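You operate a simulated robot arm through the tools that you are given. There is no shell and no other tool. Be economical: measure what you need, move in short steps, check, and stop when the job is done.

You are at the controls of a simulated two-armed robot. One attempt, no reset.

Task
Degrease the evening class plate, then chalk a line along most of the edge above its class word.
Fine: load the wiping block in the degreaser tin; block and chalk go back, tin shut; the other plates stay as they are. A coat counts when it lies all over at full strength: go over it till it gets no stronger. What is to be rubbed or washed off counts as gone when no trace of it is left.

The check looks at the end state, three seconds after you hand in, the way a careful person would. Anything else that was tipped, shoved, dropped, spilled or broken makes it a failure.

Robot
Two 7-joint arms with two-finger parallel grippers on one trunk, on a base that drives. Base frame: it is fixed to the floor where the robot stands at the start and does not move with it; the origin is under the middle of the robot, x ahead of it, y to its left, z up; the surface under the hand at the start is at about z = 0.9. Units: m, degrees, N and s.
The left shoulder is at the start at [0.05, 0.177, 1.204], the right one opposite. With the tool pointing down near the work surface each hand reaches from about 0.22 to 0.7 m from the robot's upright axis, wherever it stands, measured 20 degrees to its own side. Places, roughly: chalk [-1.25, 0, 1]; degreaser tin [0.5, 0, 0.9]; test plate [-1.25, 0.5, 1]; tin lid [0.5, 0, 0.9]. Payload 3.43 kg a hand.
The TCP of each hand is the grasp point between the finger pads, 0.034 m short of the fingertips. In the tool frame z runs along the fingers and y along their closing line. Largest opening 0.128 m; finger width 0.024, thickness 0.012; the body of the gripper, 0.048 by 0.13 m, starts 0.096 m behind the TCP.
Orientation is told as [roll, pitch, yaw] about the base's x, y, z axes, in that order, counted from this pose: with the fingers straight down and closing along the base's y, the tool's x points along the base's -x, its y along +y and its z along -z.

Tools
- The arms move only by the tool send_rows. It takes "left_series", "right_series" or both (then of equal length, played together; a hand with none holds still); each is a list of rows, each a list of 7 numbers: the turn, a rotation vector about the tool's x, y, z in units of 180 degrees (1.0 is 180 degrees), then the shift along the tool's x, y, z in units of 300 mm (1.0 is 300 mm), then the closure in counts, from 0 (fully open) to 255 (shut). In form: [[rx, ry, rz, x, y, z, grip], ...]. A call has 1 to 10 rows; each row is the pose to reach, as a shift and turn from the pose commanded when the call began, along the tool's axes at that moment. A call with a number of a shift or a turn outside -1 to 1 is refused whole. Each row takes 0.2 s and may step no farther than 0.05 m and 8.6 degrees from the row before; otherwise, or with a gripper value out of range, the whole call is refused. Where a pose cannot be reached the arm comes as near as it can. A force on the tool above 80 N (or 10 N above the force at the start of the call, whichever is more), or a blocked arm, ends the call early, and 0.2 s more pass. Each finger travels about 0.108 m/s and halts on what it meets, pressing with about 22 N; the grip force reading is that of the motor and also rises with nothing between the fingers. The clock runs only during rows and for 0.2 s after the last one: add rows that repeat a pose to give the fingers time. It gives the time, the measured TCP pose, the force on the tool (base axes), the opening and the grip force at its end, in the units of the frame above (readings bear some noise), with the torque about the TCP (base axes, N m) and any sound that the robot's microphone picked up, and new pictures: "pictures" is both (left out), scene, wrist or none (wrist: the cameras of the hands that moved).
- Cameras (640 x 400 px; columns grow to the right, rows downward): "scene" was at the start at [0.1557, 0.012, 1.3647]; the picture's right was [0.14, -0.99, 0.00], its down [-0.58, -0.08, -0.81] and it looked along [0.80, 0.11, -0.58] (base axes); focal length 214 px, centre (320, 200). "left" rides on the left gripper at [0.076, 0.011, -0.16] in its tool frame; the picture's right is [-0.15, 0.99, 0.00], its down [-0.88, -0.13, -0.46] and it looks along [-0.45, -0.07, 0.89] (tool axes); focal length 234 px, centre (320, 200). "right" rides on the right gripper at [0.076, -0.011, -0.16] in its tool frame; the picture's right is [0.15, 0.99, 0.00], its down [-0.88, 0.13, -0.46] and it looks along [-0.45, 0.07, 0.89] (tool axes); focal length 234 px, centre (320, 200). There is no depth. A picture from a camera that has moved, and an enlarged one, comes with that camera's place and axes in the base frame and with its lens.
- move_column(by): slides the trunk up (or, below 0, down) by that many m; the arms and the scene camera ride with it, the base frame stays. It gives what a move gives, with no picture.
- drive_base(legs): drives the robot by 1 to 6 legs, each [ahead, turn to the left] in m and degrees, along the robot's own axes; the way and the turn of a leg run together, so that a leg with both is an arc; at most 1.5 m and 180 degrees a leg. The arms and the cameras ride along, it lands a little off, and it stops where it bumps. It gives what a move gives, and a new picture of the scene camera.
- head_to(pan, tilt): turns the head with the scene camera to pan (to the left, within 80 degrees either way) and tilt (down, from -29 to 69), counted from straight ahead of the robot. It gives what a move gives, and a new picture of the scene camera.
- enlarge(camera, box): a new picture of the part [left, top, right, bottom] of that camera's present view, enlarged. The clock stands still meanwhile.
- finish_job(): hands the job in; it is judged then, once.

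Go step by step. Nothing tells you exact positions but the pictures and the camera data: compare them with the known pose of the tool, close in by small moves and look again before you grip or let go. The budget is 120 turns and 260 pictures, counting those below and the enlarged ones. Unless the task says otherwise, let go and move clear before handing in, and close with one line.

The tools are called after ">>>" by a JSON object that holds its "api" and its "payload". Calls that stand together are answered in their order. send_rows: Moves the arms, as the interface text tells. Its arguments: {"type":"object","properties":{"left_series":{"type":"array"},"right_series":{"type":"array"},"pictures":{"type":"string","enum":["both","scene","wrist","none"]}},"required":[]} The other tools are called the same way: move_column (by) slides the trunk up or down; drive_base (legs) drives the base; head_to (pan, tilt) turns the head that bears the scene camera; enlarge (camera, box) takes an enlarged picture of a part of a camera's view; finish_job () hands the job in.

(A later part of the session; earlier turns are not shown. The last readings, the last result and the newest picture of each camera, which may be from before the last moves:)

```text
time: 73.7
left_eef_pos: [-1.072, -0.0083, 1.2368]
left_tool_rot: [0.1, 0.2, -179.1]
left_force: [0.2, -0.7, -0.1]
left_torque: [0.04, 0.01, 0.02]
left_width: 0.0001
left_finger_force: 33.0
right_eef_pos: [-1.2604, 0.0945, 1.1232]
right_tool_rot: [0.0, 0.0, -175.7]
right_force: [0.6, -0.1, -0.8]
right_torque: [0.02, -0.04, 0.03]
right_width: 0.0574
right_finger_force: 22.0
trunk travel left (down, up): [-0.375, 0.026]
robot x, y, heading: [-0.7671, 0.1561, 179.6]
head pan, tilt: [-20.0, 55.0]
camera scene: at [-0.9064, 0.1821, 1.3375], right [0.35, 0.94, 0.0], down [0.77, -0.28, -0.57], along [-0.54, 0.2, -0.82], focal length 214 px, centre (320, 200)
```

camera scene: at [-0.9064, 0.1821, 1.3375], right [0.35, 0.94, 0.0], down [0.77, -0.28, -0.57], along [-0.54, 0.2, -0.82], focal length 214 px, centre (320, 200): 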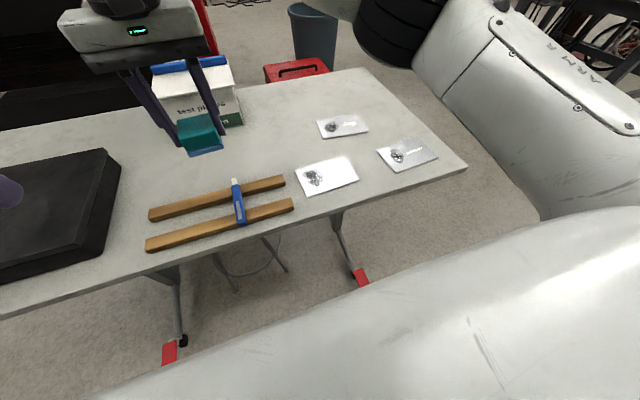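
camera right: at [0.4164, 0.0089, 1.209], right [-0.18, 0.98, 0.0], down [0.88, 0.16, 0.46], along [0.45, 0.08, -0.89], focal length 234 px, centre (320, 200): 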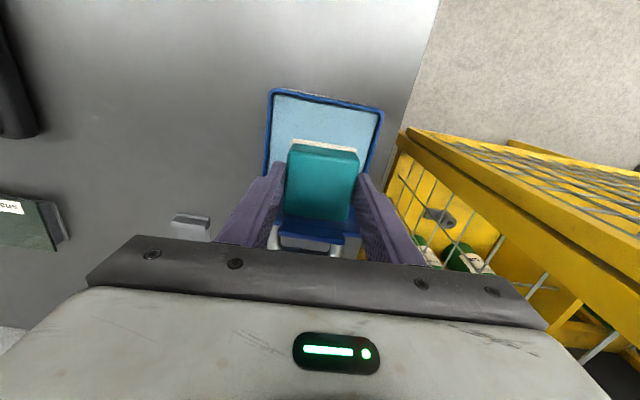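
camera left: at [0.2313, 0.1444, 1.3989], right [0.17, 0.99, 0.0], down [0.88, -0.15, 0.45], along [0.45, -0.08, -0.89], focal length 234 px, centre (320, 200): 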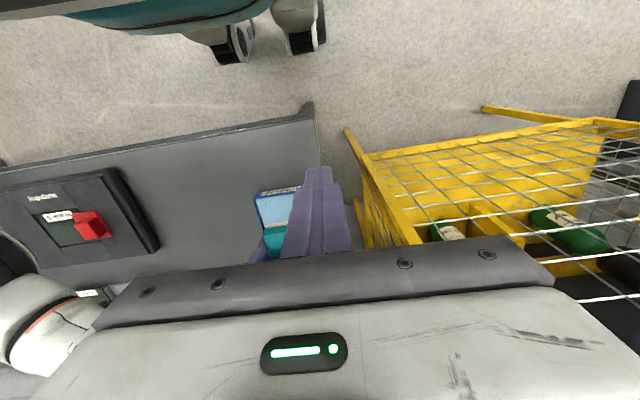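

>>> {"api": "enlarge", "payload": {"camera": "scene", "box": [280, 100, 450, 210]}}

>>> {"api": "head_to", "payload": {"pan": -10, "tilt": 60}}

>>> {"api": "enlarge", "payload": {"camera": "scene", "box": [310, 120, 450, 210]}}

```text
3.64 times, centred on (365, 155) of scene
camera zoom: at [-0.9064, 0.1821, 1.3375], right [0.35, 0.94, 0.0], down [0.77, -0.28, -0.57], along [-0.54, 0.2, -0.82], focal length 780 px, centre (156, 364)
```

zoom: 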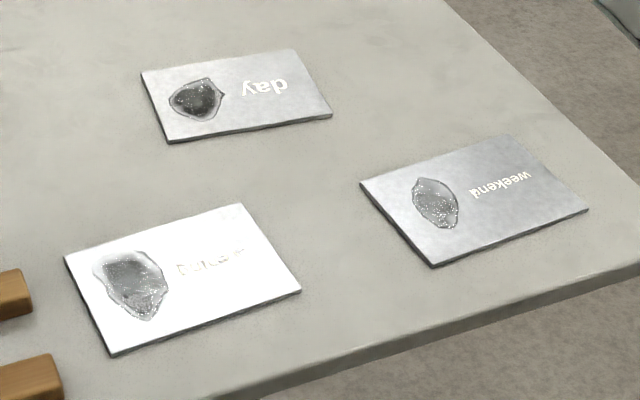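

```text
time: 74.4
left_eef_pos: [-1.0724, -0.0084, 1.2381]
left_tool_rot: [0.2, 0.1, -179.1]
left_force: [-0.4, -0.2, 0.4]
left_torque: [0.01, 0.01, 0.01]
left_width: 0.0
left_finger_force: 33.0
right_eef_pos: [-1.2612, 0.0951, 1.1229]
right_tool_rot: [0.0, 0.1, -175.7]
right_force: [0.2, -0.6, -0.3]
right_torque: [0.01, 0.0, 0.03]
right_width: 0.0572
right_finger_force: 22.0
trunk travel left (down, up): [-0.375, 0.026]
robot x, y, heading: [-0.7664, 0.1557, 179.8]
head pan, tilt: [-10.0, 60.0]
camera scene: at [-0.9043, 0.1691, 1.3314], right [0.18, 0.98, 0.0], down [0.85, -0.16, -0.5], along [-0.49, 0.09, -0.87], focal length 214 px, centre (320, 200)
```

scene: 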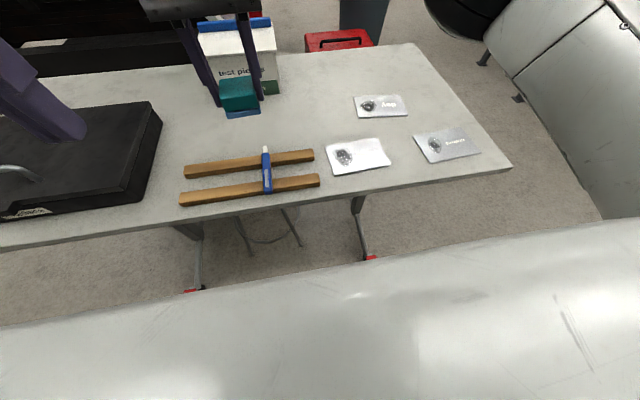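

```text
4.44 times, centred on (380, 165) of scene
camera zoom: at [-0.9043, 0.1691, 1.3314], right [0.18, 0.98, 0.0], down [0.85, -0.16, -0.5], along [-0.49, 0.09, -0.87], focal length 953 px, centre (53, 356)
```

zoom: 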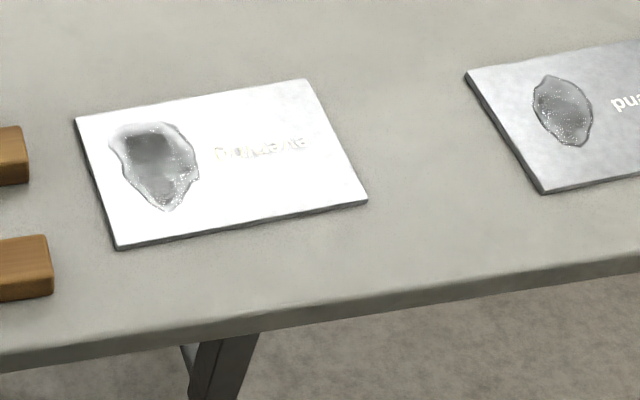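

The evening plate is centred near (-1.261, 0.332), with its grease smear near (-1.262, 0.297). I'll bring the loaded block above the smear.

>>> {"api": "send_rows", "payload": {"right_series": [[0, 0, 0, 0.01, -0.15, 0, 255], [0, 0, 0, 0.02, -0.3, 0, 255], [0, 0, 0, 0.03, -0.45, 0, 255], [0, 0, 0, 0.04, -0.6, 0.05, 255], [0, 0, 0, 0.05, -0.67, 0.15, 255], [0, 0, 0, 0.05, -0.67, 0.28, 255], [0, 0, 0, 0.05, -0.67, 0.36, 255]], "pictures": "both"}}

>>> {"api": "enlarge", "payload": {"camera": "scene", "box": [310, 100, 450, 210]}}

```text
time: 76.0
left_eef_pos: [-1.0729, -0.0077, 1.2382]
left_tool_rot: [0.1, 0.1, -179.0]
left_force: [0.2, 1.0, -0.1]
left_torque: [-0.02, -0.04, -0.01]
left_width: 0.0002
left_finger_force: 33.4
right_eef_pos: [-1.2617, 0.2942, 1.0141]
right_tool_rot: [0.1, 0.0, -175.7]
right_force: [-0.7, -0.2, -0.6]
right_torque: [0.01, 0.0, -0.01]
right_width: 0.0574
right_finger_force: 21.9
trunk travel left (down, up): [-0.375, 0.026]
robot x, y, heading: [-0.7638, 0.155, 179.6]
head pan, tilt: [-10.0, 60.0]
camera scene: at [-0.9044, 0.1693, 1.3314], right [0.18, 0.98, 0.0], down [0.85, -0.16, -0.5], along [-0.49, 0.09, -0.87], focal length 214 px, centre (320, 200)
camera right: at [-1.1893, 0.3126, 1.1734], right [0.22, -0.98, 0.0], down [-0.87, -0.2, 0.46], along [-0.44, -0.1, -0.89], focal length 234 px, centre (320, 200)
```

scene: 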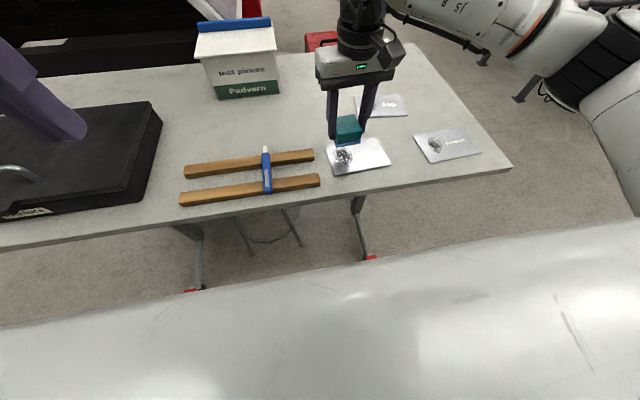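
right: 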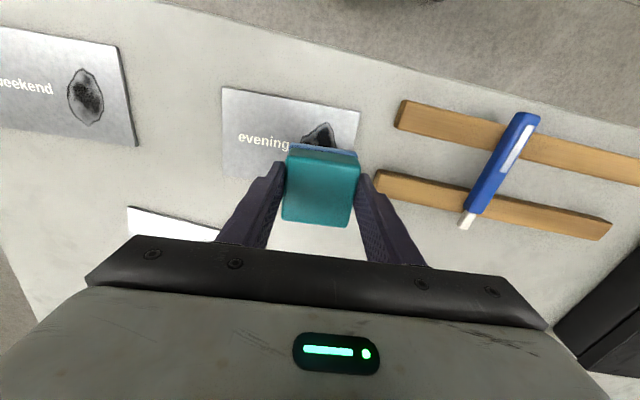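

```text
3.64 times, centred on (380, 155) of scene
camera zoom: at [-0.9044, 0.1693, 1.3314], right [0.18, 0.98, 0.0], down [0.85, -0.16, -0.5], along [-0.49, 0.09, -0.87], focal length 780 px, centre (102, 364)
```

zoom: 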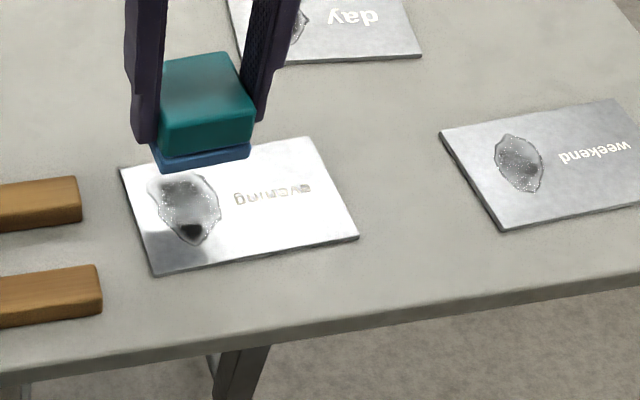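

Plate position is confirmed by both cameras. Lower gently to contact.

>>> {"api": "send_rows", "payload": {"right_series": [[0, 0, 0, 0, 0, 0.08, 255], [0, 0, 0, 0, 0, 0.15, 255], [0, 0, 0, 0, 0, 0.165, 255], [0, 0, 0, 0, 0, 0.175, 255]], "pictures": "none"}}

>>> {"api": "send_rows", "payload": {"right_series": [[0, 0, 0, 0, 0, 0.01, 255], [0, 0, 0, 0, 0, 0.02, 255]], "pictures": "none"}}

```text
time: 77.0
left_eef_pos: [-1.0727, -0.0073, 1.238]
left_tool_rot: [0.1, 0.0, -178.9]
left_force: [0.6, 0.4, -0.3]
left_torque: [-0.02, -0.01, 0.01]
left_width: 0.0
left_finger_force: 32.6
right_eef_pos: [-1.2612, 0.2945, 0.962]
right_tool_rot: [0.0, 0.0, -175.7]
right_force: [0.8, -0.1, -0.6]
right_torque: [0.01, -0.02, -0.01]
right_width: 0.0571
right_finger_force: 22.6
trunk travel left (down, up): [-0.375, 0.026]
robot x, y, heading: [-0.771, 0.157, 179.7]
head pan, tilt: [-10.0, 60.0]
```

```text
time: 77.6
left_eef_pos: [-1.072, -0.0083, 1.2376]
left_tool_rot: [0.1, 0.1, -179.0]
left_force: [0.2, -0.2, -0.3]
left_torque: [0.0, 0.01, -0.01]
left_width: 0.0
left_finger_force: 33.0
right_eef_pos: [-1.2628, 0.2955, 0.9569]
right_tool_rot: [0.1, 0.0, -175.7]
right_force: [0.7, -0.3, -0.1]
right_torque: [0.02, 0.02, 0.02]
right_width: 0.0572
right_finger_force: 22.6
trunk travel left (down, up): [-0.375, 0.026]
robot x, y, heading: [-0.7656, 0.156, 179.4]
head pan, tilt: [-10.0, 60.0]
```

>>> {"api": "send_rows", "payload": {"right_series": [[0, 0, 0, 0, 0, 0.007, 255], [0, 0, 0, 0, 0, 0.014, 255]], "pictures": "none"}}

>>> {"api": "send_rows", "payload": {"right_series": [[0, 0, 0, 0, 0, 0.007, 255]], "pictures": "none"}}

```text
time: 78.2
left_eef_pos: [-1.0714, -0.0077, 1.2389]
left_tool_rot: [0.2, 0.1, -178.9]
left_force: [-0.4, -0.6, -0.5]
left_torque: [-0.01, -0.01, -0.02]
left_width: 0.0
left_finger_force: 32.8
right_eef_pos: [-1.2616, 0.2963, 0.953]
right_tool_rot: [0.0, 0.0, -175.8]
right_force: [0.1, 0.0, -0.7]
right_torque: [-0.04, 0.01, 0.02]
right_width: 0.0573
right_finger_force: 21.7
trunk travel left (down, up): [-0.375, 0.026]
robot x, y, heading: [-0.7684, 0.1573, 179.6]
head pan, tilt: [-10.0, 60.0]
```

```text
time: 78.6
left_eef_pos: [-1.0721, -0.009, 1.2387]
left_tool_rot: [0.2, 0.1, -178.9]
left_force: [0.2, 0.6, -0.5]
left_torque: [-0.01, 0.0, 0.01]
left_width: 0.0
left_finger_force: 33.0
right_eef_pos: [-1.2612, 0.2954, 0.9512]
right_tool_rot: [0.0, 0.0, -175.7]
right_force: [0.8, -0.2, -0.4]
right_torque: [0.04, 0.04, 0.01]
right_width: 0.0571
right_finger_force: 21.8
trunk travel left (down, up): [-0.375, 0.026]
robot x, y, heading: [-0.7647, 0.1517, 179.8]
head pan, tilt: [-10.0, 60.0]
```

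>>> {"api": "send_rows", "payload": {"right_series": [[0, 0, 0, 0, 0, 0.007, 255], [0, 0, 0, 0, 0, 0.014, 255], [0, 0, 0, 0, 0, 0.014, 255]], "pictures": "none"}}

>>> {"api": "enlarge", "payload": {"camera": "scene", "box": [310, 100, 450, 210]}}

```text
time: 79.4
left_eef_pos: [-1.0696, -0.0089, 1.2391]
left_tool_rot: [0.0, 0.1, -179.0]
left_force: [0.4, 0.5, 0.1]
left_torque: [-0.03, 0.02, 0.01]
left_width: 0.0
left_finger_force: 32.8
right_eef_pos: [-1.2608, 0.2955, 0.9515]
right_tool_rot: [0.1, -0.5, -175.8]
right_force: [-0.1, 3.1, 27.6]
right_torque: [0.27, -0.42, 0.03]
right_width: 0.0573
right_finger_force: 22.0
trunk travel left (down, up): [-0.375, 0.026]
robot x, y, heading: [-0.7674, 0.1593, 179.5]
head pan, tilt: [-10.0, 60.0]
```

```text
3.64 times, centred on (380, 155) of scene
camera zoom: at [-0.9019, 0.1688, 1.3321], right [0.18, 0.98, 0.0], down [0.85, -0.16, -0.5], along [-0.49, 0.09, -0.86], focal length 780 px, centre (102, 364)
```

zoom: 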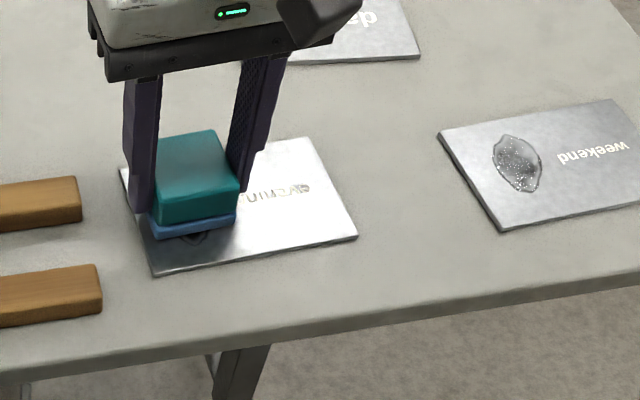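

In contact (27 N). Ease to a lighter pressure and wipe back and forth over the smear.

>>> {"api": "send_rows", "payload": {"right_series": [[0, 0, 0, 0, 0, -0.006, 255], [0, 0, 0, 0.08, 0, -0.006, 255], [0, 0, 0, 0, 0, -0.006, 255], [0, 0, 0, -0.1, 0, -0.006, 255], [0, 0, 0, -0.1, -0.06, -0.006, 255], [0, 0, 0, 0, -0.06, -0.006, 255], [0, 0, 0, 0.08, -0.06, -0.006, 255], [0, 0, 0, 0.08, 0.03, -0.006, 255], [0, 0, 0, 0, 0.03, -0.006, 255], [0, 0, 0, -0.1, 0.03, -0.006, 255]], "pictures": "none"}}

>>> {"api": "send_rows", "payload": {"right_series": [[0, 0, 0, 0.1, -0.03, 0, 255], [0, 0, 0, 0.18, -0.03, 0, 255], [0, 0, 0, 0.18, -0.09, 0, 255], [0, 0, 0, 0.1, -0.09, 0, 255], [0, 0, 0, 0, -0.09, 0, 255], [0, 0, 0, 0, 0, 0, 255], [0, 0, 0, 0.1, 0, 0, 255], [0, 0, 0, 0.18, 0, 0, 255], [0, 0, 0, 0.1, -0.03, -0.15, 255], [0, 0, 0, -0.05, -0.03, -0.25, 255]], "pictures": "wrist"}}

>>> {"api": "enlarge", "payload": {"camera": "scene", "box": [310, 100, 450, 210]}}

```text
time: 81.6
left_eef_pos: [-1.0698, -0.0087, 1.2389]
left_tool_rot: [0.1, -0.1, -179.0]
left_force: [-0.2, 0.4, 0.3]
left_torque: [0.03, 0.0, 0.0]
left_width: 0.0001
left_finger_force: 32.6
right_eef_pos: [-1.2879, 0.2851, 0.9496]
right_tool_rot: [0.0, -0.2, -175.6]
right_force: [6.2, -0.5, 21.4]
right_torque: [0.05, -0.22, -0.05]
right_width: 0.0573
right_finger_force: 21.8
trunk travel left (down, up): [-0.375, 0.026]
robot x, y, heading: [-0.7654, 0.1541, 179.6]
head pan, tilt: [-10.0, 60.0]
```

```text
refused: row 9 steps farther than a row can; nothing moved
```

```text
3.64 times, centred on (380, 155) of scene
camera zoom: at [-0.9015, 0.1683, 1.3317], right [0.18, 0.98, 0.0], down [0.85, -0.16, -0.5], along [-0.49, 0.09, -0.86], focal length 780 px, centre (102, 364)
```

zoom: 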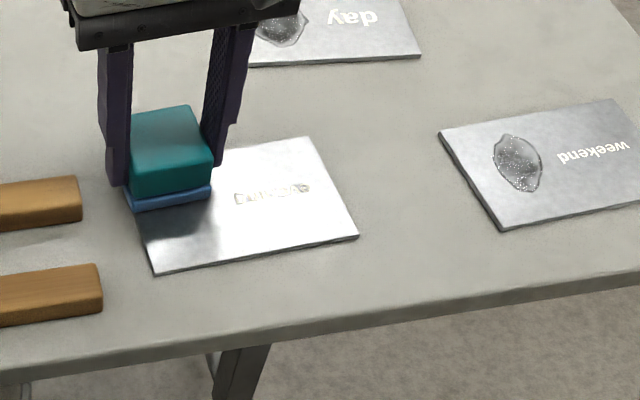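

Grease is coming off and the plate hasn't moved. One more set of strokes, then lift to inspect.

>>> {"api": "send_rows", "payload": {"right_series": [[0, 0, 0, 0.1, -0.03, 0, 255], [0, 0, 0, 0.18, -0.03, 0, 255], [0, 0, 0, 0.18, -0.09, 0, 255], [0, 0, 0, 0.1, -0.09, 0, 255], [0, 0, 0, 0, -0.09, 0, 255], [0, 0, 0, 0, 0, 0, 255], [0, 0, 0, 0.1, 0, 0, 255], [0, 0, 0, 0.18, -0.03, 0, 255], [0, 0, 0, 0.18, -0.03, -0.15, 255], [0, 0, 0, 0.1, -0.03, -0.28, 255]], "pictures": "none"}}

>>> {"api": "send_rows", "payload": {"right_series": [[0, 0, 0, -0.08, 0.08, -0.1, 255], [0, 0, 0, -0.18, 0.15, -0.15, 255]], "pictures": "none"}}

>>> {"api": "enlarge", "payload": {"camera": "scene", "box": [320, 125, 400, 185]}}

>>> {"api": "enlarge", "payload": {"camera": "right", "box": [120, 40, 440, 240]}}

```text
time: 83.8
left_eef_pos: [-1.0723, -0.0076, 1.238]
left_tool_rot: [0.0, 0.1, -178.9]
left_force: [-0.4, 0.3, 0.0]
left_torque: [-0.02, 0.0, 0.01]
left_width: 0.0002
left_finger_force: 32.6
right_eef_pos: [-1.2607, 0.2973, 1.031]
right_tool_rot: [-0.2, 0.2, -175.6]
right_force: [-0.4, 0.7, -0.4]
right_torque: [-0.02, -0.03, -0.01]
right_width: 0.0571
right_finger_force: 21.7
trunk travel left (down, up): [-0.375, 0.026]
robot x, y, heading: [-0.7682, 0.157, 179.6]
head pan, tilt: [-10.0, 60.0]
```

```text
time: 84.4
left_eef_pos: [-1.0717, -0.0081, 1.2385]
left_tool_rot: [0.0, 0.1, -179.0]
left_force: [0.8, -1.0, -0.1]
left_torque: [-0.03, 0.03, -0.01]
left_width: 0.0
left_finger_force: 33.0
right_eef_pos: [-1.3123, 0.2469, 1.0772]
right_tool_rot: [0.0, 0.1, -175.7]
right_force: [-0.6, -1.0, 0.1]
right_torque: [0.03, 0.0, -0.01]
right_width: 0.0573
right_finger_force: 22.7
trunk travel left (down, up): [-0.375, 0.026]
robot x, y, heading: [-0.7657, 0.158, 179.7]
head pan, tilt: [-10.0, 60.0]
```

```text
6.67 times, centred on (360, 155) of scene
camera zoom: at [-0.9045, 0.1686, 1.3313], right [0.18, 0.98, 0.0], down [0.85, -0.16, -0.5], along [-0.49, 0.09, -0.87], focal length 1430 px, centre (53, 500)
```

zoom: 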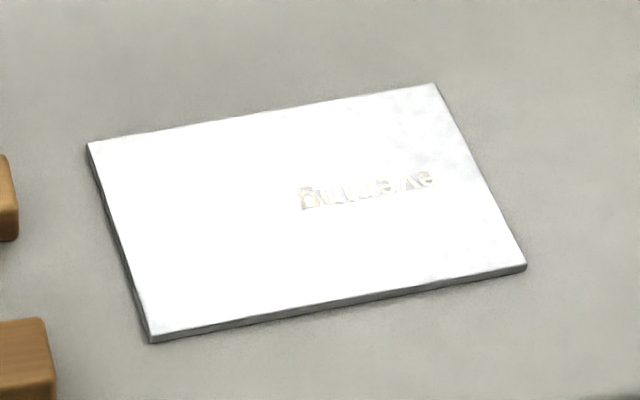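

```text
2.00 times, centred on (280, 140) of right
camera zoom: at [-1.2398, 0.264, 1.2354], right [0.22, -0.98, 0.0], down [-0.87, -0.2, 0.45], along [-0.44, -0.1, -0.89], focal length 468 px, centre (400, 320)
```

zoom: 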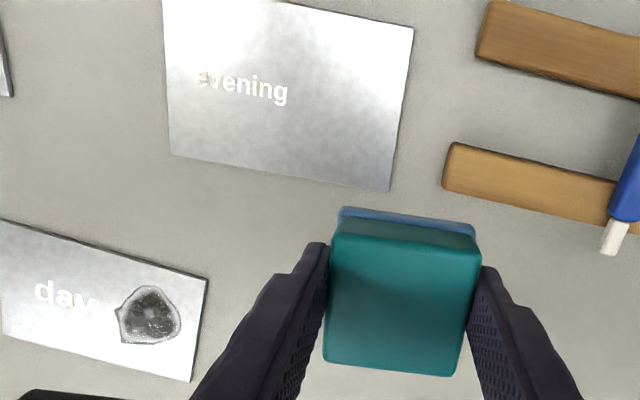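

The smear appears gone. I'll look from another angle to be sure about traces.

>>> {"api": "send_rows", "payload": {"right_series": [[0, 0, 0, 0.1, -0.1, -0.06, 255], [0, 0, 0, 0.2, -0.2, -0.12, 255], [0, 0, 0, 0.33, -0.25, -0.15, 255]], "pictures": "none"}}

>>> {"api": "enlarge", "payload": {"camera": "right", "box": [160, 40, 480, 240]}}

>>> {"api": "head_to", "payload": {"pan": -35, "tilt": 55}}

>>> {"api": "enlarge", "payload": {"camera": "left", "box": [0, 150, 200, 300]}}

```text
time: 85.2
left_eef_pos: [-1.0724, -0.0073, 1.2381]
left_tool_rot: [0.1, 0.0, -178.9]
left_force: [0.3, 0.4, 0.8]
left_torque: [0.0, -0.02, -0.02]
left_width: 0.0003
left_finger_force: 33.1
right_eef_pos: [-1.2177, 0.3302, 1.1237]
right_tool_rot: [0.0, 0.0, -175.7]
right_force: [0.2, -0.5, -1.0]
right_torque: [-0.01, 0.01, 0.01]
right_width: 0.0574
right_finger_force: 21.8
trunk travel left (down, up): [-0.375, 0.026]
robot x, y, heading: [-0.7683, 0.153, 179.5]
head pan, tilt: [-10.0, 60.0]
```

```text
2.00 times, centred on (320, 140) of right
camera zoom: at [-1.145, 0.3467, 1.2816], right [0.22, -0.98, 0.0], down [-0.87, -0.2, 0.46], along [-0.45, -0.1, -0.89], focal length 468 px, centre (320, 320)
```

zoom: 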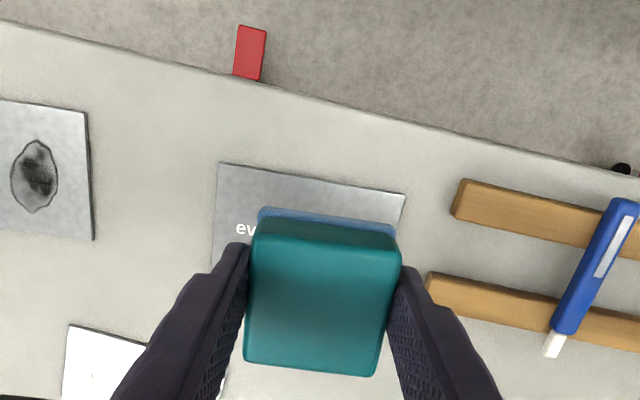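

```text
time: 86.1
left_eef_pos: [-1.0728, -0.0069, 1.2378]
left_tool_rot: [0.1, 0.1, -179.0]
left_force: [0.2, -0.1, 0.1]
left_torque: [-0.01, 0.01, 0.0]
left_width: 0.0
left_finger_force: 32.7
right_eef_pos: [-1.2198, 0.3291, 1.1229]
right_tool_rot: [0.0, 0.0, -175.7]
right_force: [0.7, 0.0, -0.9]
right_torque: [-0.02, 0.01, 0.02]
right_width: 0.057
right_finger_force: 21.5
trunk travel left (down, up): [-0.375, 0.026]
robot x, y, heading: [-0.7662, 0.1582, 179.8]
head pan, tilt: [-35.0, 55.0]
camera scene: at [-0.8976, 0.1988, 1.3374], right [0.58, 0.82, 0.0], down [0.67, -0.47, -0.57], along [-0.47, 0.33, -0.82], focal length 214 px, centre (320, 200)
```

scene: 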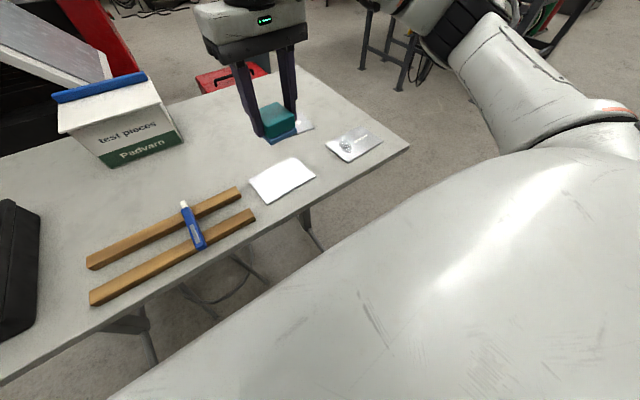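

```text
2.67 times, centred on (100, 225) of left
camera zoom: at [-0.9959, -0.0182, 1.3988], right [-0.13, -0.99, 0.0], down [-0.88, 0.12, 0.45], along [-0.45, 0.06, -0.89], focal length 624 px, centre (907, 133)
```

zoom: 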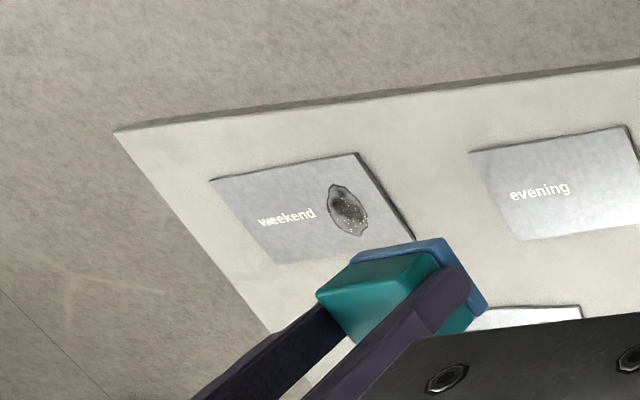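

>>> {"api": "enlarge", "payload": {"camera": "left", "box": [160, 180, 240, 240]}}

>>> {"api": "enlarge", "payload": {"camera": "left", "box": [200, 170, 400, 290]}}

```text
6.67 times, centred on (200, 210) of left
camera zoom: at [-0.9959, -0.0182, 1.3988], right [-0.13, -0.99, 0.0], down [-0.88, 0.12, 0.45], along [-0.45, 0.06, -0.89], focal length 1561 px, centre (1120, 133)
```

zoom: 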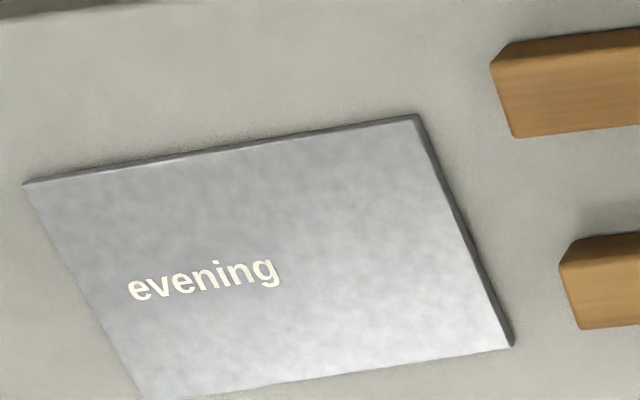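

```text
3.20 times, centred on (300, 230) of left
camera zoom: at [-0.9959, -0.0182, 1.3988], right [-0.13, -0.99, 0.0], down [-0.88, 0.12, 0.45], along [-0.45, 0.06, -0.89], focal length 749 px, centre (384, 104)
```

zoom: 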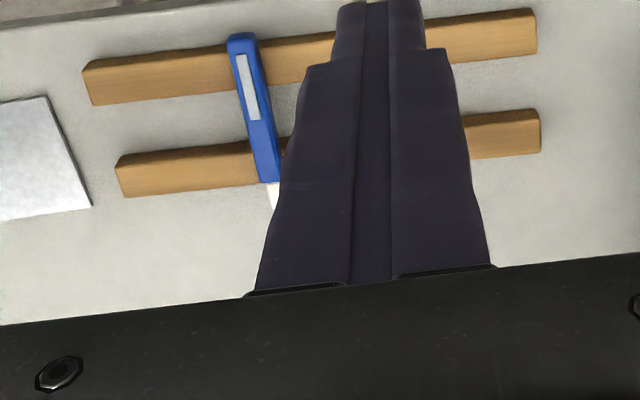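

The plate is clean, and the word is upright seen with up toward the robot, so the target edge is the near one. Next the right hand parks with the block to the right while the left goes above the chalk holder (about x -1.222, y 0.103).

>>> {"api": "send_rows", "payload": {"right_series": [[0, 0, 0, 0.02, -0.12, -0.06, 255], [0, 0, 0, 0.06, -0.25, -0.1, 255], [0, 0, 0, 0.1, -0.38, -0.15, 255], [0, 0, 0, 0.15, -0.5, -0.2, 255], [0, 0, 0, 0.2, -0.62, -0.25, 255], [0, 0, 0, 0.22, -0.74, -0.25, 255], [0, 0, 0, 0.22, -0.83, -0.25, 255], [0, 0, 0, 0.22, -0.83, -0.25, 255]], "left_series": [[0, 0, 0, 0, 0, 0, 0], [0, 0, 0.007, -0.07, -0.05, 0.08, 0], [0, 0, 0.014, -0.14, -0.11, 0.16, 0], [0, 0, 0.014, -0.21, -0.17, 0.24, 0], [0, 0, 0.014, -0.28, -0.22, 0.34, 0], [0, 0, 0.014, -0.35, -0.28, 0.45, 0], [0, 0, 0.014, -0.42, -0.33, 0.57, 0], [0, 0, 0.014, -0.493, -0.375, 0.69, 0]], "pictures": "wrist"}}

>>> {"api": "head_to", "payload": {"pan": 5, "tilt": 55}}

>>> {"api": "enlarge", "payload": {"camera": "left", "box": [220, 80, 440, 240]}}

```text
time: 87.9
left_eef_pos: [-1.2226, 0.1028, 1.028]
left_tool_rot: [0.0, 0.1, 178.5]
left_force: [0.0, -0.4, -0.2]
left_torque: [-0.03, -0.02, 0.01]
left_width: 0.128
left_finger_force: 0.0
right_eef_pos: [-1.1708, 0.583, 1.1966]
right_tool_rot: [0.1, 0.0, -175.7]
right_force: [0.1, 0.0, -1.4]
right_torque: [-0.04, -0.02, 0.0]
right_width: 0.0573
right_finger_force: 21.8
trunk travel left (down, up): [-0.375, 0.026]
robot x, y, heading: [-0.7676, 0.158, 179.7]
head pan, tilt: [-35.0, 55.0]
camera right: at [-1.0995, 0.6004, 1.3554], right [0.22, -0.98, 0.0], down [-0.87, -0.2, 0.46], along [-0.44, -0.1, -0.89], focal length 234 px, centre (320, 200)
camera left: at [-1.1465, 0.0893, 1.1899], right [-0.17, -0.98, 0.0], down [-0.88, 0.15, 0.45], along [-0.45, 0.08, -0.89], focal length 234 px, centre (320, 200)
```

right: 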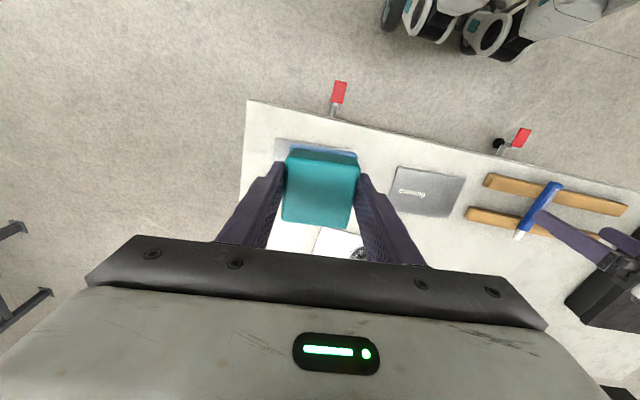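
left: 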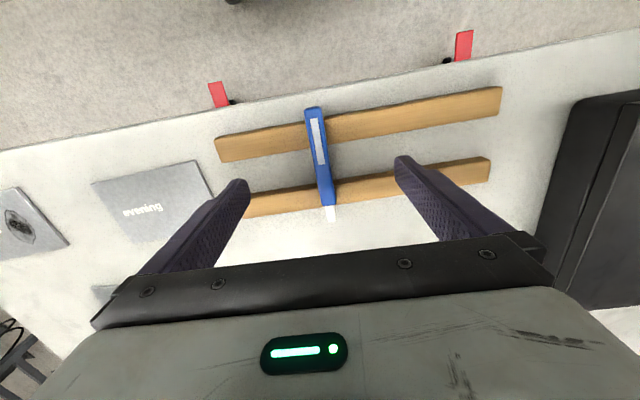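

```text
time: 89.0
left_eef_pos: [-1.2219, 0.1029, 1.0296]
left_tool_rot: [0.1, 0.1, 178.5]
left_force: [-0.7, -0.3, -0.5]
left_torque: [0.03, -0.03, 0.0]
left_width: 0.1282
left_finger_force: 0.1
right_eef_pos: [-1.1715, 0.5828, 1.1977]
right_tool_rot: [0.0, 0.0, -175.8]
right_force: [0.0, -0.3, -1.0]
right_torque: [-0.01, 0.05, -0.03]
right_width: 0.0572
right_finger_force: 22.5
trunk travel left (down, up): [-0.375, 0.026]
robot x, y, heading: [-0.7724, 0.1573, 179.7]
head pan, tilt: [5.0, 55.0]
camera scene: at [-0.9106, 0.1514, 1.3375], right [-0.08, 1.0, 0.0], down [0.82, 0.07, -0.57], along [-0.57, -0.05, -0.82], focal length 214 px, centre (320, 200)
```

scene: 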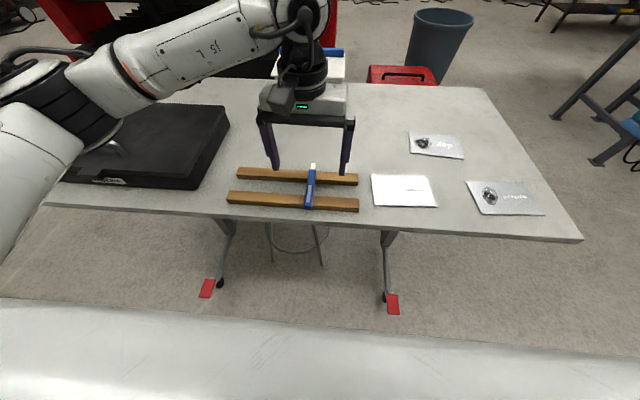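

```text
2.50 times, centred on (330, 160) of left
camera zoom: at [-1.1457, 0.0891, 1.1909], right [-0.17, -0.98, 0.0], down [-0.88, 0.15, 0.45], along [-0.45, 0.08, -0.89], focal length 585 px, centre (295, 300)
```

zoom: 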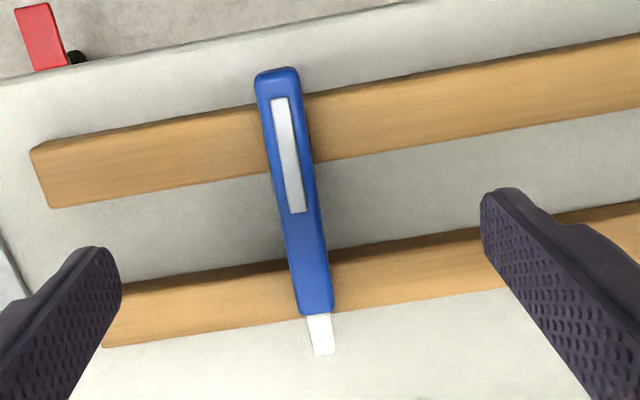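

The holder is centred between the fingers, lying along x. Descend so the fingertips straddle it between the rails, then close.

>>> {"api": "send_rows", "payload": {"left_series": [[0, 0, 0, 0, 0, 0.1, 0], [0, 0, 0, 0, 0, 0.2, 0], [0, 0, 0, 0, 0, 0.262, 0], [0, 0, 0, 0, 0, 0.262, 0]], "pictures": "wrist"}}

>>> {"api": "enlarge", "payload": {"camera": "scene", "box": [220, 130, 380, 230]}}

```text
time: 90.0
left_eef_pos: [-1.2216, 0.1021, 0.9538]
left_tool_rot: [0.0, -0.1, 178.5]
left_force: [0.9, -1.7, 15.7]
left_torque: [-0.31, -0.23, -0.09]
left_width: 0.1278
left_finger_force: 0.0
right_eef_pos: [-1.171, 0.5828, 1.1987]
right_tool_rot: [-0.1, -0.1, -175.6]
right_force: [0.4, -0.2, -1.4]
right_torque: [0.05, 0.02, -0.01]
right_width: 0.0573
right_finger_force: 22.3
trunk travel left (down, up): [-0.375, 0.026]
robot x, y, heading: [-0.7664, 0.1541, 179.4]
head pan, tilt: [5.0, 55.0]
camera left: at [-1.1448, 0.0881, 1.1145], right [-0.17, -0.98, 0.0], down [-0.88, 0.15, 0.46], along [-0.45, 0.08, -0.89], focal length 234 px, centre (320, 200)
```

left: 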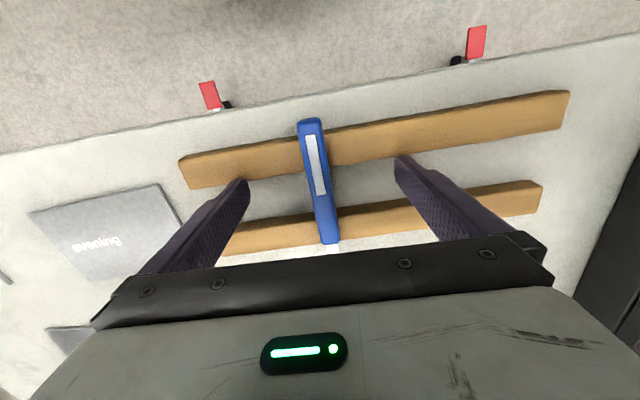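

```text
4.00 times, centred on (300, 180) of scene
camera zoom: at [-0.9093, 0.1513, 1.3379], right [-0.08, 1.0, 0.0], down [0.82, 0.07, -0.57], along [-0.57, -0.05, -0.82], focal length 858 px, centre (400, 280)
```

zoom: 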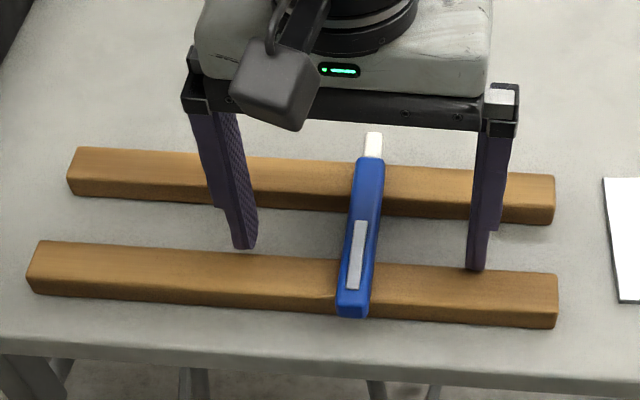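

The fingertips touch the near rail's edge. Raise, shift 11 mm away from the robot, then lower into the gap again.

>>> {"api": "send_rows", "payload": {"left_series": [[0, 0, 0, 0, 0, -0.04, 0], [0, 0, 0, -0.038, 0, -0.04, 0], [0, 0, 0, -0.038, 0, -0.01, 0], [0, 0, 0, -0.038, 0, 0.0, 0]], "pictures": "none"}}

>>> {"api": "enlarge", "payload": {"camera": "scene", "box": [220, 130, 380, 230]}}

```text
time: 91.0
left_eef_pos: [-1.2337, 0.1016, 0.9518]
left_tool_rot: [0.1, 0.1, 178.5]
left_force: [0.3, 0.3, -0.1]
left_torque: [-0.04, -0.02, 0.01]
left_width: 0.128
left_finger_force: 0.1
right_eef_pos: [-1.1719, 0.5831, 1.1967]
right_tool_rot: [0.0, 0.0, -175.7]
right_force: [0.1, 0.1, 0.0]
right_torque: [-0.02, 0.0, -0.01]
right_width: 0.0572
right_finger_force: 21.3
trunk travel left (down, up): [-0.375, 0.026]
robot x, y, heading: [-0.7699, 0.1539, 179.6]
head pan, tilt: [5.0, 55.0]
```

```text
4.00 times, centred on (300, 180) of scene
camera zoom: at [-0.9107, 0.1513, 1.3374], right [-0.08, 1.0, 0.0], down [0.82, 0.07, -0.57], along [-0.57, -0.05, -0.82], focal length 858 px, centre (400, 280)
```

zoom: 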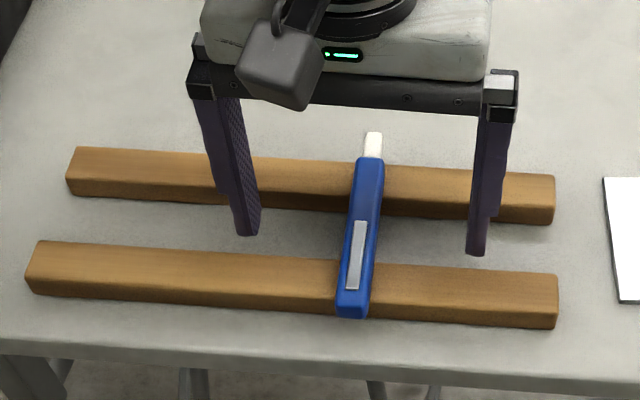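

>>> {"api": "send_rows", "payload": {"left_series": [[0, 0, 0, 0, 0, 0.008, 60], [0, 0, 0, 0, 0, 0.008, 130], [0, 0, 0, 0, 0, 0.008, 190], [0, 0, 0, 0, 0, 0.008, 255], [0, 0, 0, 0, 0, 0.008, 255], [0, 0, 0, 0, 0, 0.008, 255]], "pictures": "wrist"}}

>>> {"api": "enlarge", "payload": {"camera": "scene", "box": [220, 130, 380, 230]}}

```text
time: 92.4
left_eef_pos: [-1.2326, 0.1016, 0.9491]
left_tool_rot: [0.1, 0.1, 178.5]
left_force: [0.1, -0.7, 0.4]
left_torque: [-0.01, 0.0, -0.05]
left_width: 0.0181
left_finger_force: 22.1
right_eef_pos: [-1.1718, 0.5821, 1.1967]
right_tool_rot: [0.0, 0.1, -175.8]
right_force: [0.1, 0.3, -0.8]
right_torque: [0.03, 0.02, 0.01]
right_width: 0.0572
right_finger_force: 22.4
trunk travel left (down, up): [-0.375, 0.026]
robot x, y, heading: [-0.7678, 0.1543, 179.4]
head pan, tilt: [5.0, 55.0]
camera left: at [-1.1574, 0.0878, 1.1103], right [-0.17, -0.98, 0.0], down [-0.88, 0.15, 0.45], along [-0.45, 0.08, -0.89], focal length 234 px, centre (320, 200)
```

left: 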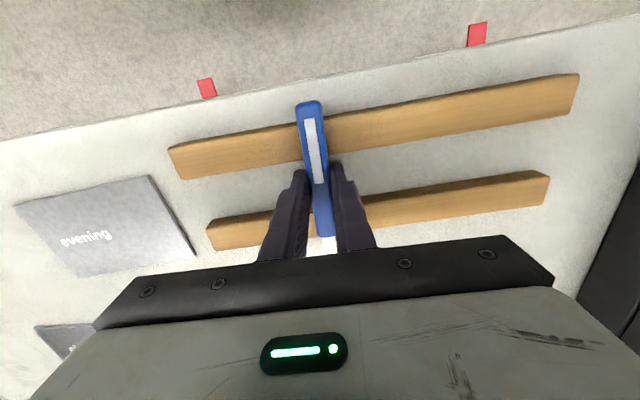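

```text
4.00 times, centred on (300, 180) of scene
camera zoom: at [-0.9106, 0.1513, 1.3374], right [-0.08, 1.0, 0.0], down [0.82, 0.07, -0.57], along [-0.57, -0.05, -0.82], focal length 858 px, centre (400, 280)
```

zoom: 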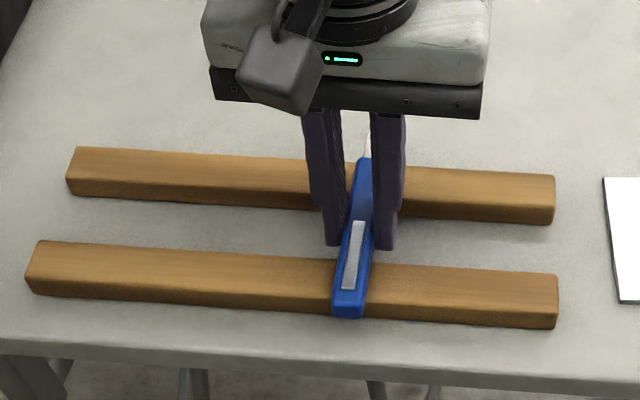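

Chalk gripped. I'll lift it, tilt the tip down by 25°, and carry it above the start of the near edge of the evening plate; the right hand moves a little further aside.

>>> {"api": "send_rows", "payload": {"left_series": [[0, 0, 0, 0, 0, -0.12, 255], [0, 0, 0, 0, 0, -0.25, 255], [0, 0.035, 0, 0.06, -0.12, -0.25, 255], [0, 0.07, 0, 0.13, -0.26, -0.25, 255], [0, 0.105, 0, 0.19, -0.4, -0.22, 255], [0, 0.139, 0, 0.24, -0.5, -0.2, 255], [0, 0.139, 0, 0.24, -0.557, -0.18, 255]], "right_series": [[0, 0, 0, 0, -0.05, -0.05, 255], [0, 0, 0, 0, -0.1, -0.1, 255], [0, 0, 0, 0, -0.15, -0.15, 255], [0, 0, 0, 0, -0.2, -0.15, 255], [0, 0, 0, 0, -0.2, -0.15, 255], [0, 0, 0, 0, -0.2, -0.15, 255], [0, 0, 0, 0, -0.2, -0.15, 255]], "pictures": "both"}}

>>> {"api": "enlarge", "payload": {"camera": "scene", "box": [330, 130, 470, 220]}}

>>> {"api": "enlarge", "payload": {"camera": "right", "box": [340, 120, 560, 260]}}

```text
time: 94.0
left_eef_pos: [-1.1559, 0.2663, 1.0037]
left_tool_rot: [0.1, 25.2, 178.4]
left_force: [-0.2, 0.1, -0.1]
left_torque: [-0.02, 0.01, 0.07]
left_width: 0.0184
left_finger_force: 21.6
right_eef_pos: [-1.171, 0.6289, 1.2349]
right_tool_rot: [0.0, -0.1, -175.9]
right_force: [0.5, -0.6, -0.5]
right_torque: [0.02, 0.04, 0.01]
right_width: 0.0572
right_finger_force: 22.1
right hand out of reach, approached as far as the arm can: row 3, 4, 5, 6, 7
trunk travel left (down, up): [-0.375, 0.026]
robot x, y, heading: [-0.7678, 0.1558, 179.6]
head pan, tilt: [5.0, 55.0]
camera scene: at [-0.9106, 0.1516, 1.3375], right [-0.08, 1.0, 0.0], down [0.82, 0.07, -0.57], along [-0.57, -0.05, -0.82], focal length 214 px, centre (320, 200)
camera right: at [-1.0985, 0.646, 1.3937], right [0.22, -0.98, 0.0], down [-0.87, -0.19, 0.46], along [-0.45, -0.1, -0.89], focal length 234 px, centre (320, 200)
camera left: at [-1.1555, 0.2556, 1.181], right [-0.16, -0.99, -0.06], down [-0.99, 0.16, 0.04], along [-0.03, 0.07, -1.0], focal length 234 px, centre (320, 200)
```

scene: 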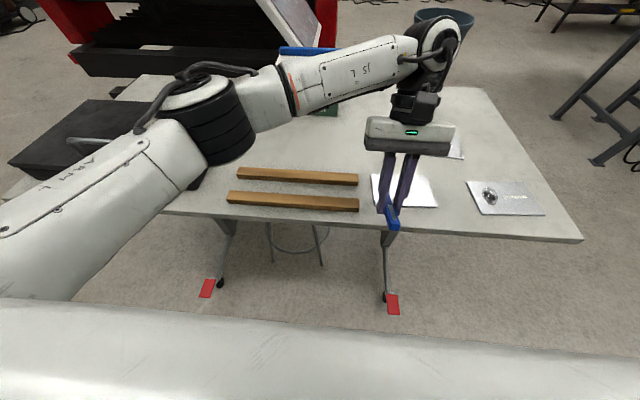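
right: 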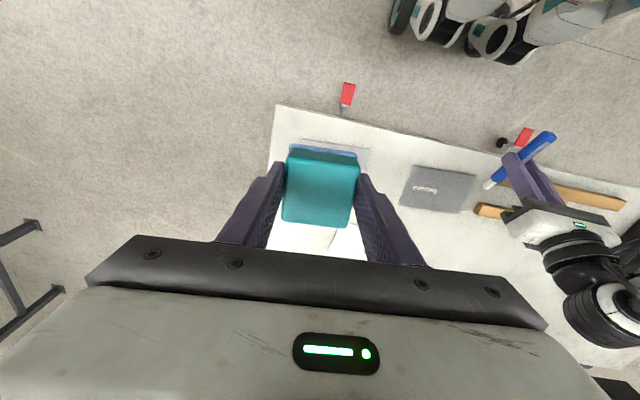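
left: 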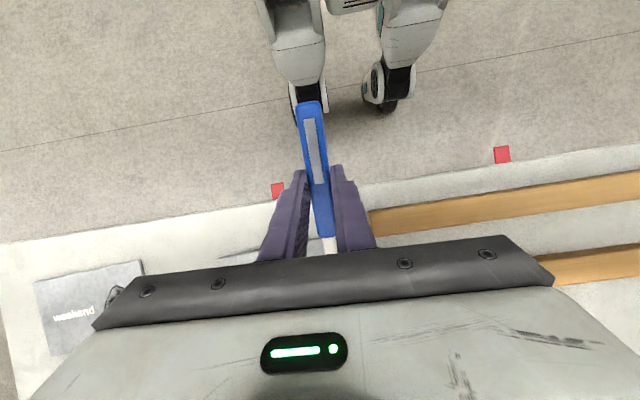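

```text
4.44 times, centred on (400, 175) of scene
camera zoom: at [-0.9106, 0.1516, 1.3375], right [-0.08, 1.0, 0.0], down [0.82, 0.07, -0.57], along [-0.57, -0.05, -0.82], focal length 953 px, centre (-36, 311)
```

zoom: 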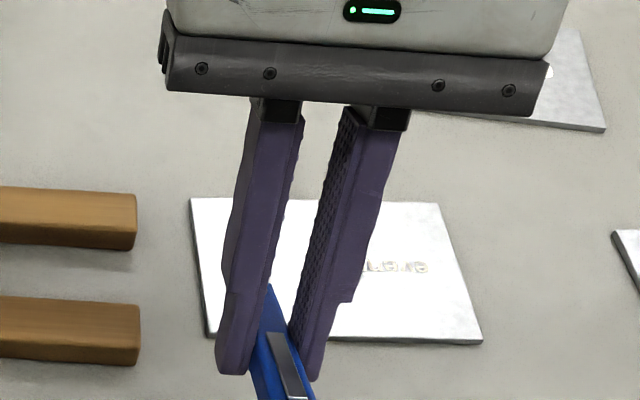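

```text
2.86 times, centred on (450, 190) of right
camera zoom: at [-1.0985, 0.646, 1.3937], right [0.22, -0.98, 0.0], down [-0.87, -0.19, 0.46], along [-0.45, -0.1, -0.89], focal length 669 px, centre (-51, 229)
```

zoom: 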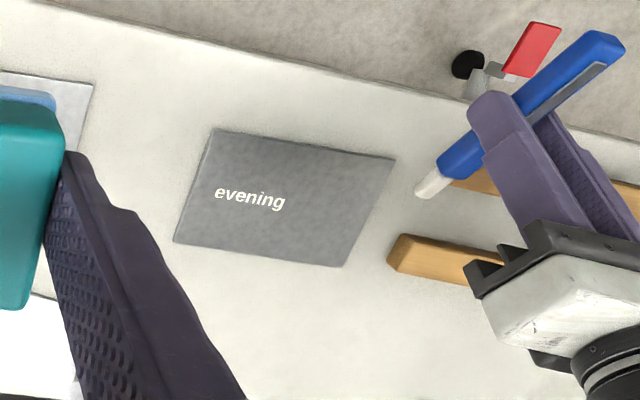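

Tip verified over the near-left corner region by the right camera. Lower toward contact carefully.

>>> {"api": "send_rows", "payload": {"left_series": [[0, 0, 0, -0.03, 0, 0.064, 255], [0, 0, 0, -0.0634, 0, 0.136, 255], [0, 0, 0, -0.0634, 0, 0.136, 255]], "pictures": "none"}}

>>> {"api": "send_rows", "payload": {"left_series": [[0, 0, 0, -0.0028, 0, 0.006, 255], [0, 0, 0, -0.0056, 0, 0.012, 255], [0, 0, 0, -0.0056, 0, 0.012, 255]], "pictures": "none"}}

>>> {"api": "enlarge", "payload": {"camera": "right", "box": [390, 120, 530, 220]}}

```text
time: 94.8
left_eef_pos: [-1.1565, 0.2667, 0.9598]
left_tool_rot: [0.1, 25.1, 178.5]
left_force: [2.2, -0.6, 8.8]
left_torque: [-0.06, 0.46, 0.08]
left_width: 0.0182
left_finger_force: 22.2
right_eef_pos: [-1.1699, 0.6285, 1.2364]
right_tool_rot: [0.0, -0.2, -175.9]
right_force: [0.1, -0.6, -1.1]
right_torque: [0.02, -0.02, 0.02]
right_width: 0.0571
right_finger_force: 21.6
trunk travel left (down, up): [-0.375, 0.026]
robot x, y, heading: [-0.7653, 0.1578, 179.7]
head pan, tilt: [5.0, 55.0]
```

```text
time: 95.6
left_eef_pos: [-1.1556, 0.2672, 0.9554]
left_tool_rot: [0.0, 25.2, 178.5]
left_force: [3.6, -0.1, 9.3]
left_torque: [0.0, 0.45, -0.02]
left_width: 0.018
left_finger_force: 21.8
right_eef_pos: [-1.1707, 0.6281, 1.2365]
right_tool_rot: [0.0, -0.1, -175.9]
right_force: [-0.3, -0.4, -0.7]
right_torque: [-0.01, -0.01, -0.02]
right_width: 0.0573
right_finger_force: 21.8
trunk travel left (down, up): [-0.375, 0.026]
robot x, y, heading: [-0.7631, 0.1538, 179.5]
head pan, tilt: [5.0, 55.0]
```

```text
4.00 times, centred on (460, 170) of right
camera zoom: at [-1.0972, 0.6455, 1.3943], right [0.22, -0.98, 0.0], down [-0.87, -0.19, 0.46], along [-0.45, -0.1, -0.89], focal length 937 px, centre (-240, 320)
```

zoom: 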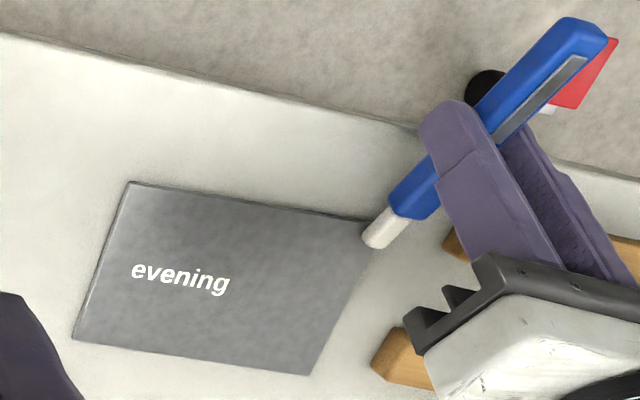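

Contact at about 9 N with the tip on the corner. Draw slowly along the near edge.

>>> {"api": "send_rows", "payload": {"left_series": [[0, 0, 0, -0.0017, -0.0433, -0.0044, 255], [0, 0, 0, -0.0047, -0.0865, -0.0058, 255], [0, 0, 0, -0.0078, -0.1298, -0.0073, 255], [0, 0, 0, -0.0108, -0.1731, -0.0087, 255], [0, 0, 0, -0.0139, -0.2163, -0.0101, 255], [0, 0, 0, -0.0169, -0.2596, -0.0115, 255], [0, 0, 0, -0.02, -0.3029, -0.0129, 255], [0, 0, 0, -0.023, -0.3462, -0.0144, 255], [0, 0, 0, -0.0261, -0.3894, -0.0158, 255], [0, 0, 0, -0.0291, -0.4327, -0.0172, 255]], "pictures": "none"}}

>>> {"api": "enlarge", "payload": {"camera": "right", "box": [390, 120, 530, 220]}}

```text
time: 98.0
left_eef_pos: [-1.1801, 0.2879, 0.9527]
left_tool_rot: [0.3, 25.0, -177.6]
left_force: [0.1, -0.2, -1.1]
left_torque: [-0.01, -0.01, 0.02]
left_width: 0.0181
left_finger_force: 21.8
left hand out of reach, approached as far as the arm can: row 4, 5, 6, 7, 8, 9, 10
right_eef_pos: [-1.1721, 0.6289, 1.2365]
right_tool_rot: [0.0, -0.1, -175.9]
right_force: [-0.1, -0.1, -1.0]
right_torque: [0.05, -0.02, 0.01]
right_width: 0.0573
right_finger_force: 21.5
trunk travel left (down, up): [-0.375, 0.026]
robot x, y, heading: [-0.769, 0.1562, 179.7]
head pan, tilt: [5.0, 55.0]
stopped in row 10 (left hand): the arm was blocked; the commanded pose is now the measured one
```

```text
4.00 times, centred on (460, 170) of right
camera zoom: at [-1.0988, 0.6454, 1.3939], right [0.22, -0.98, 0.0], down [-0.87, -0.19, 0.46], along [-0.45, -0.1, -0.89], focal length 937 px, centre (-240, 320)
```

zoom: 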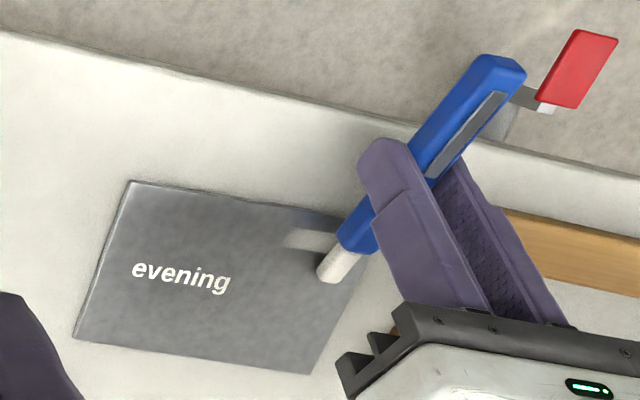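

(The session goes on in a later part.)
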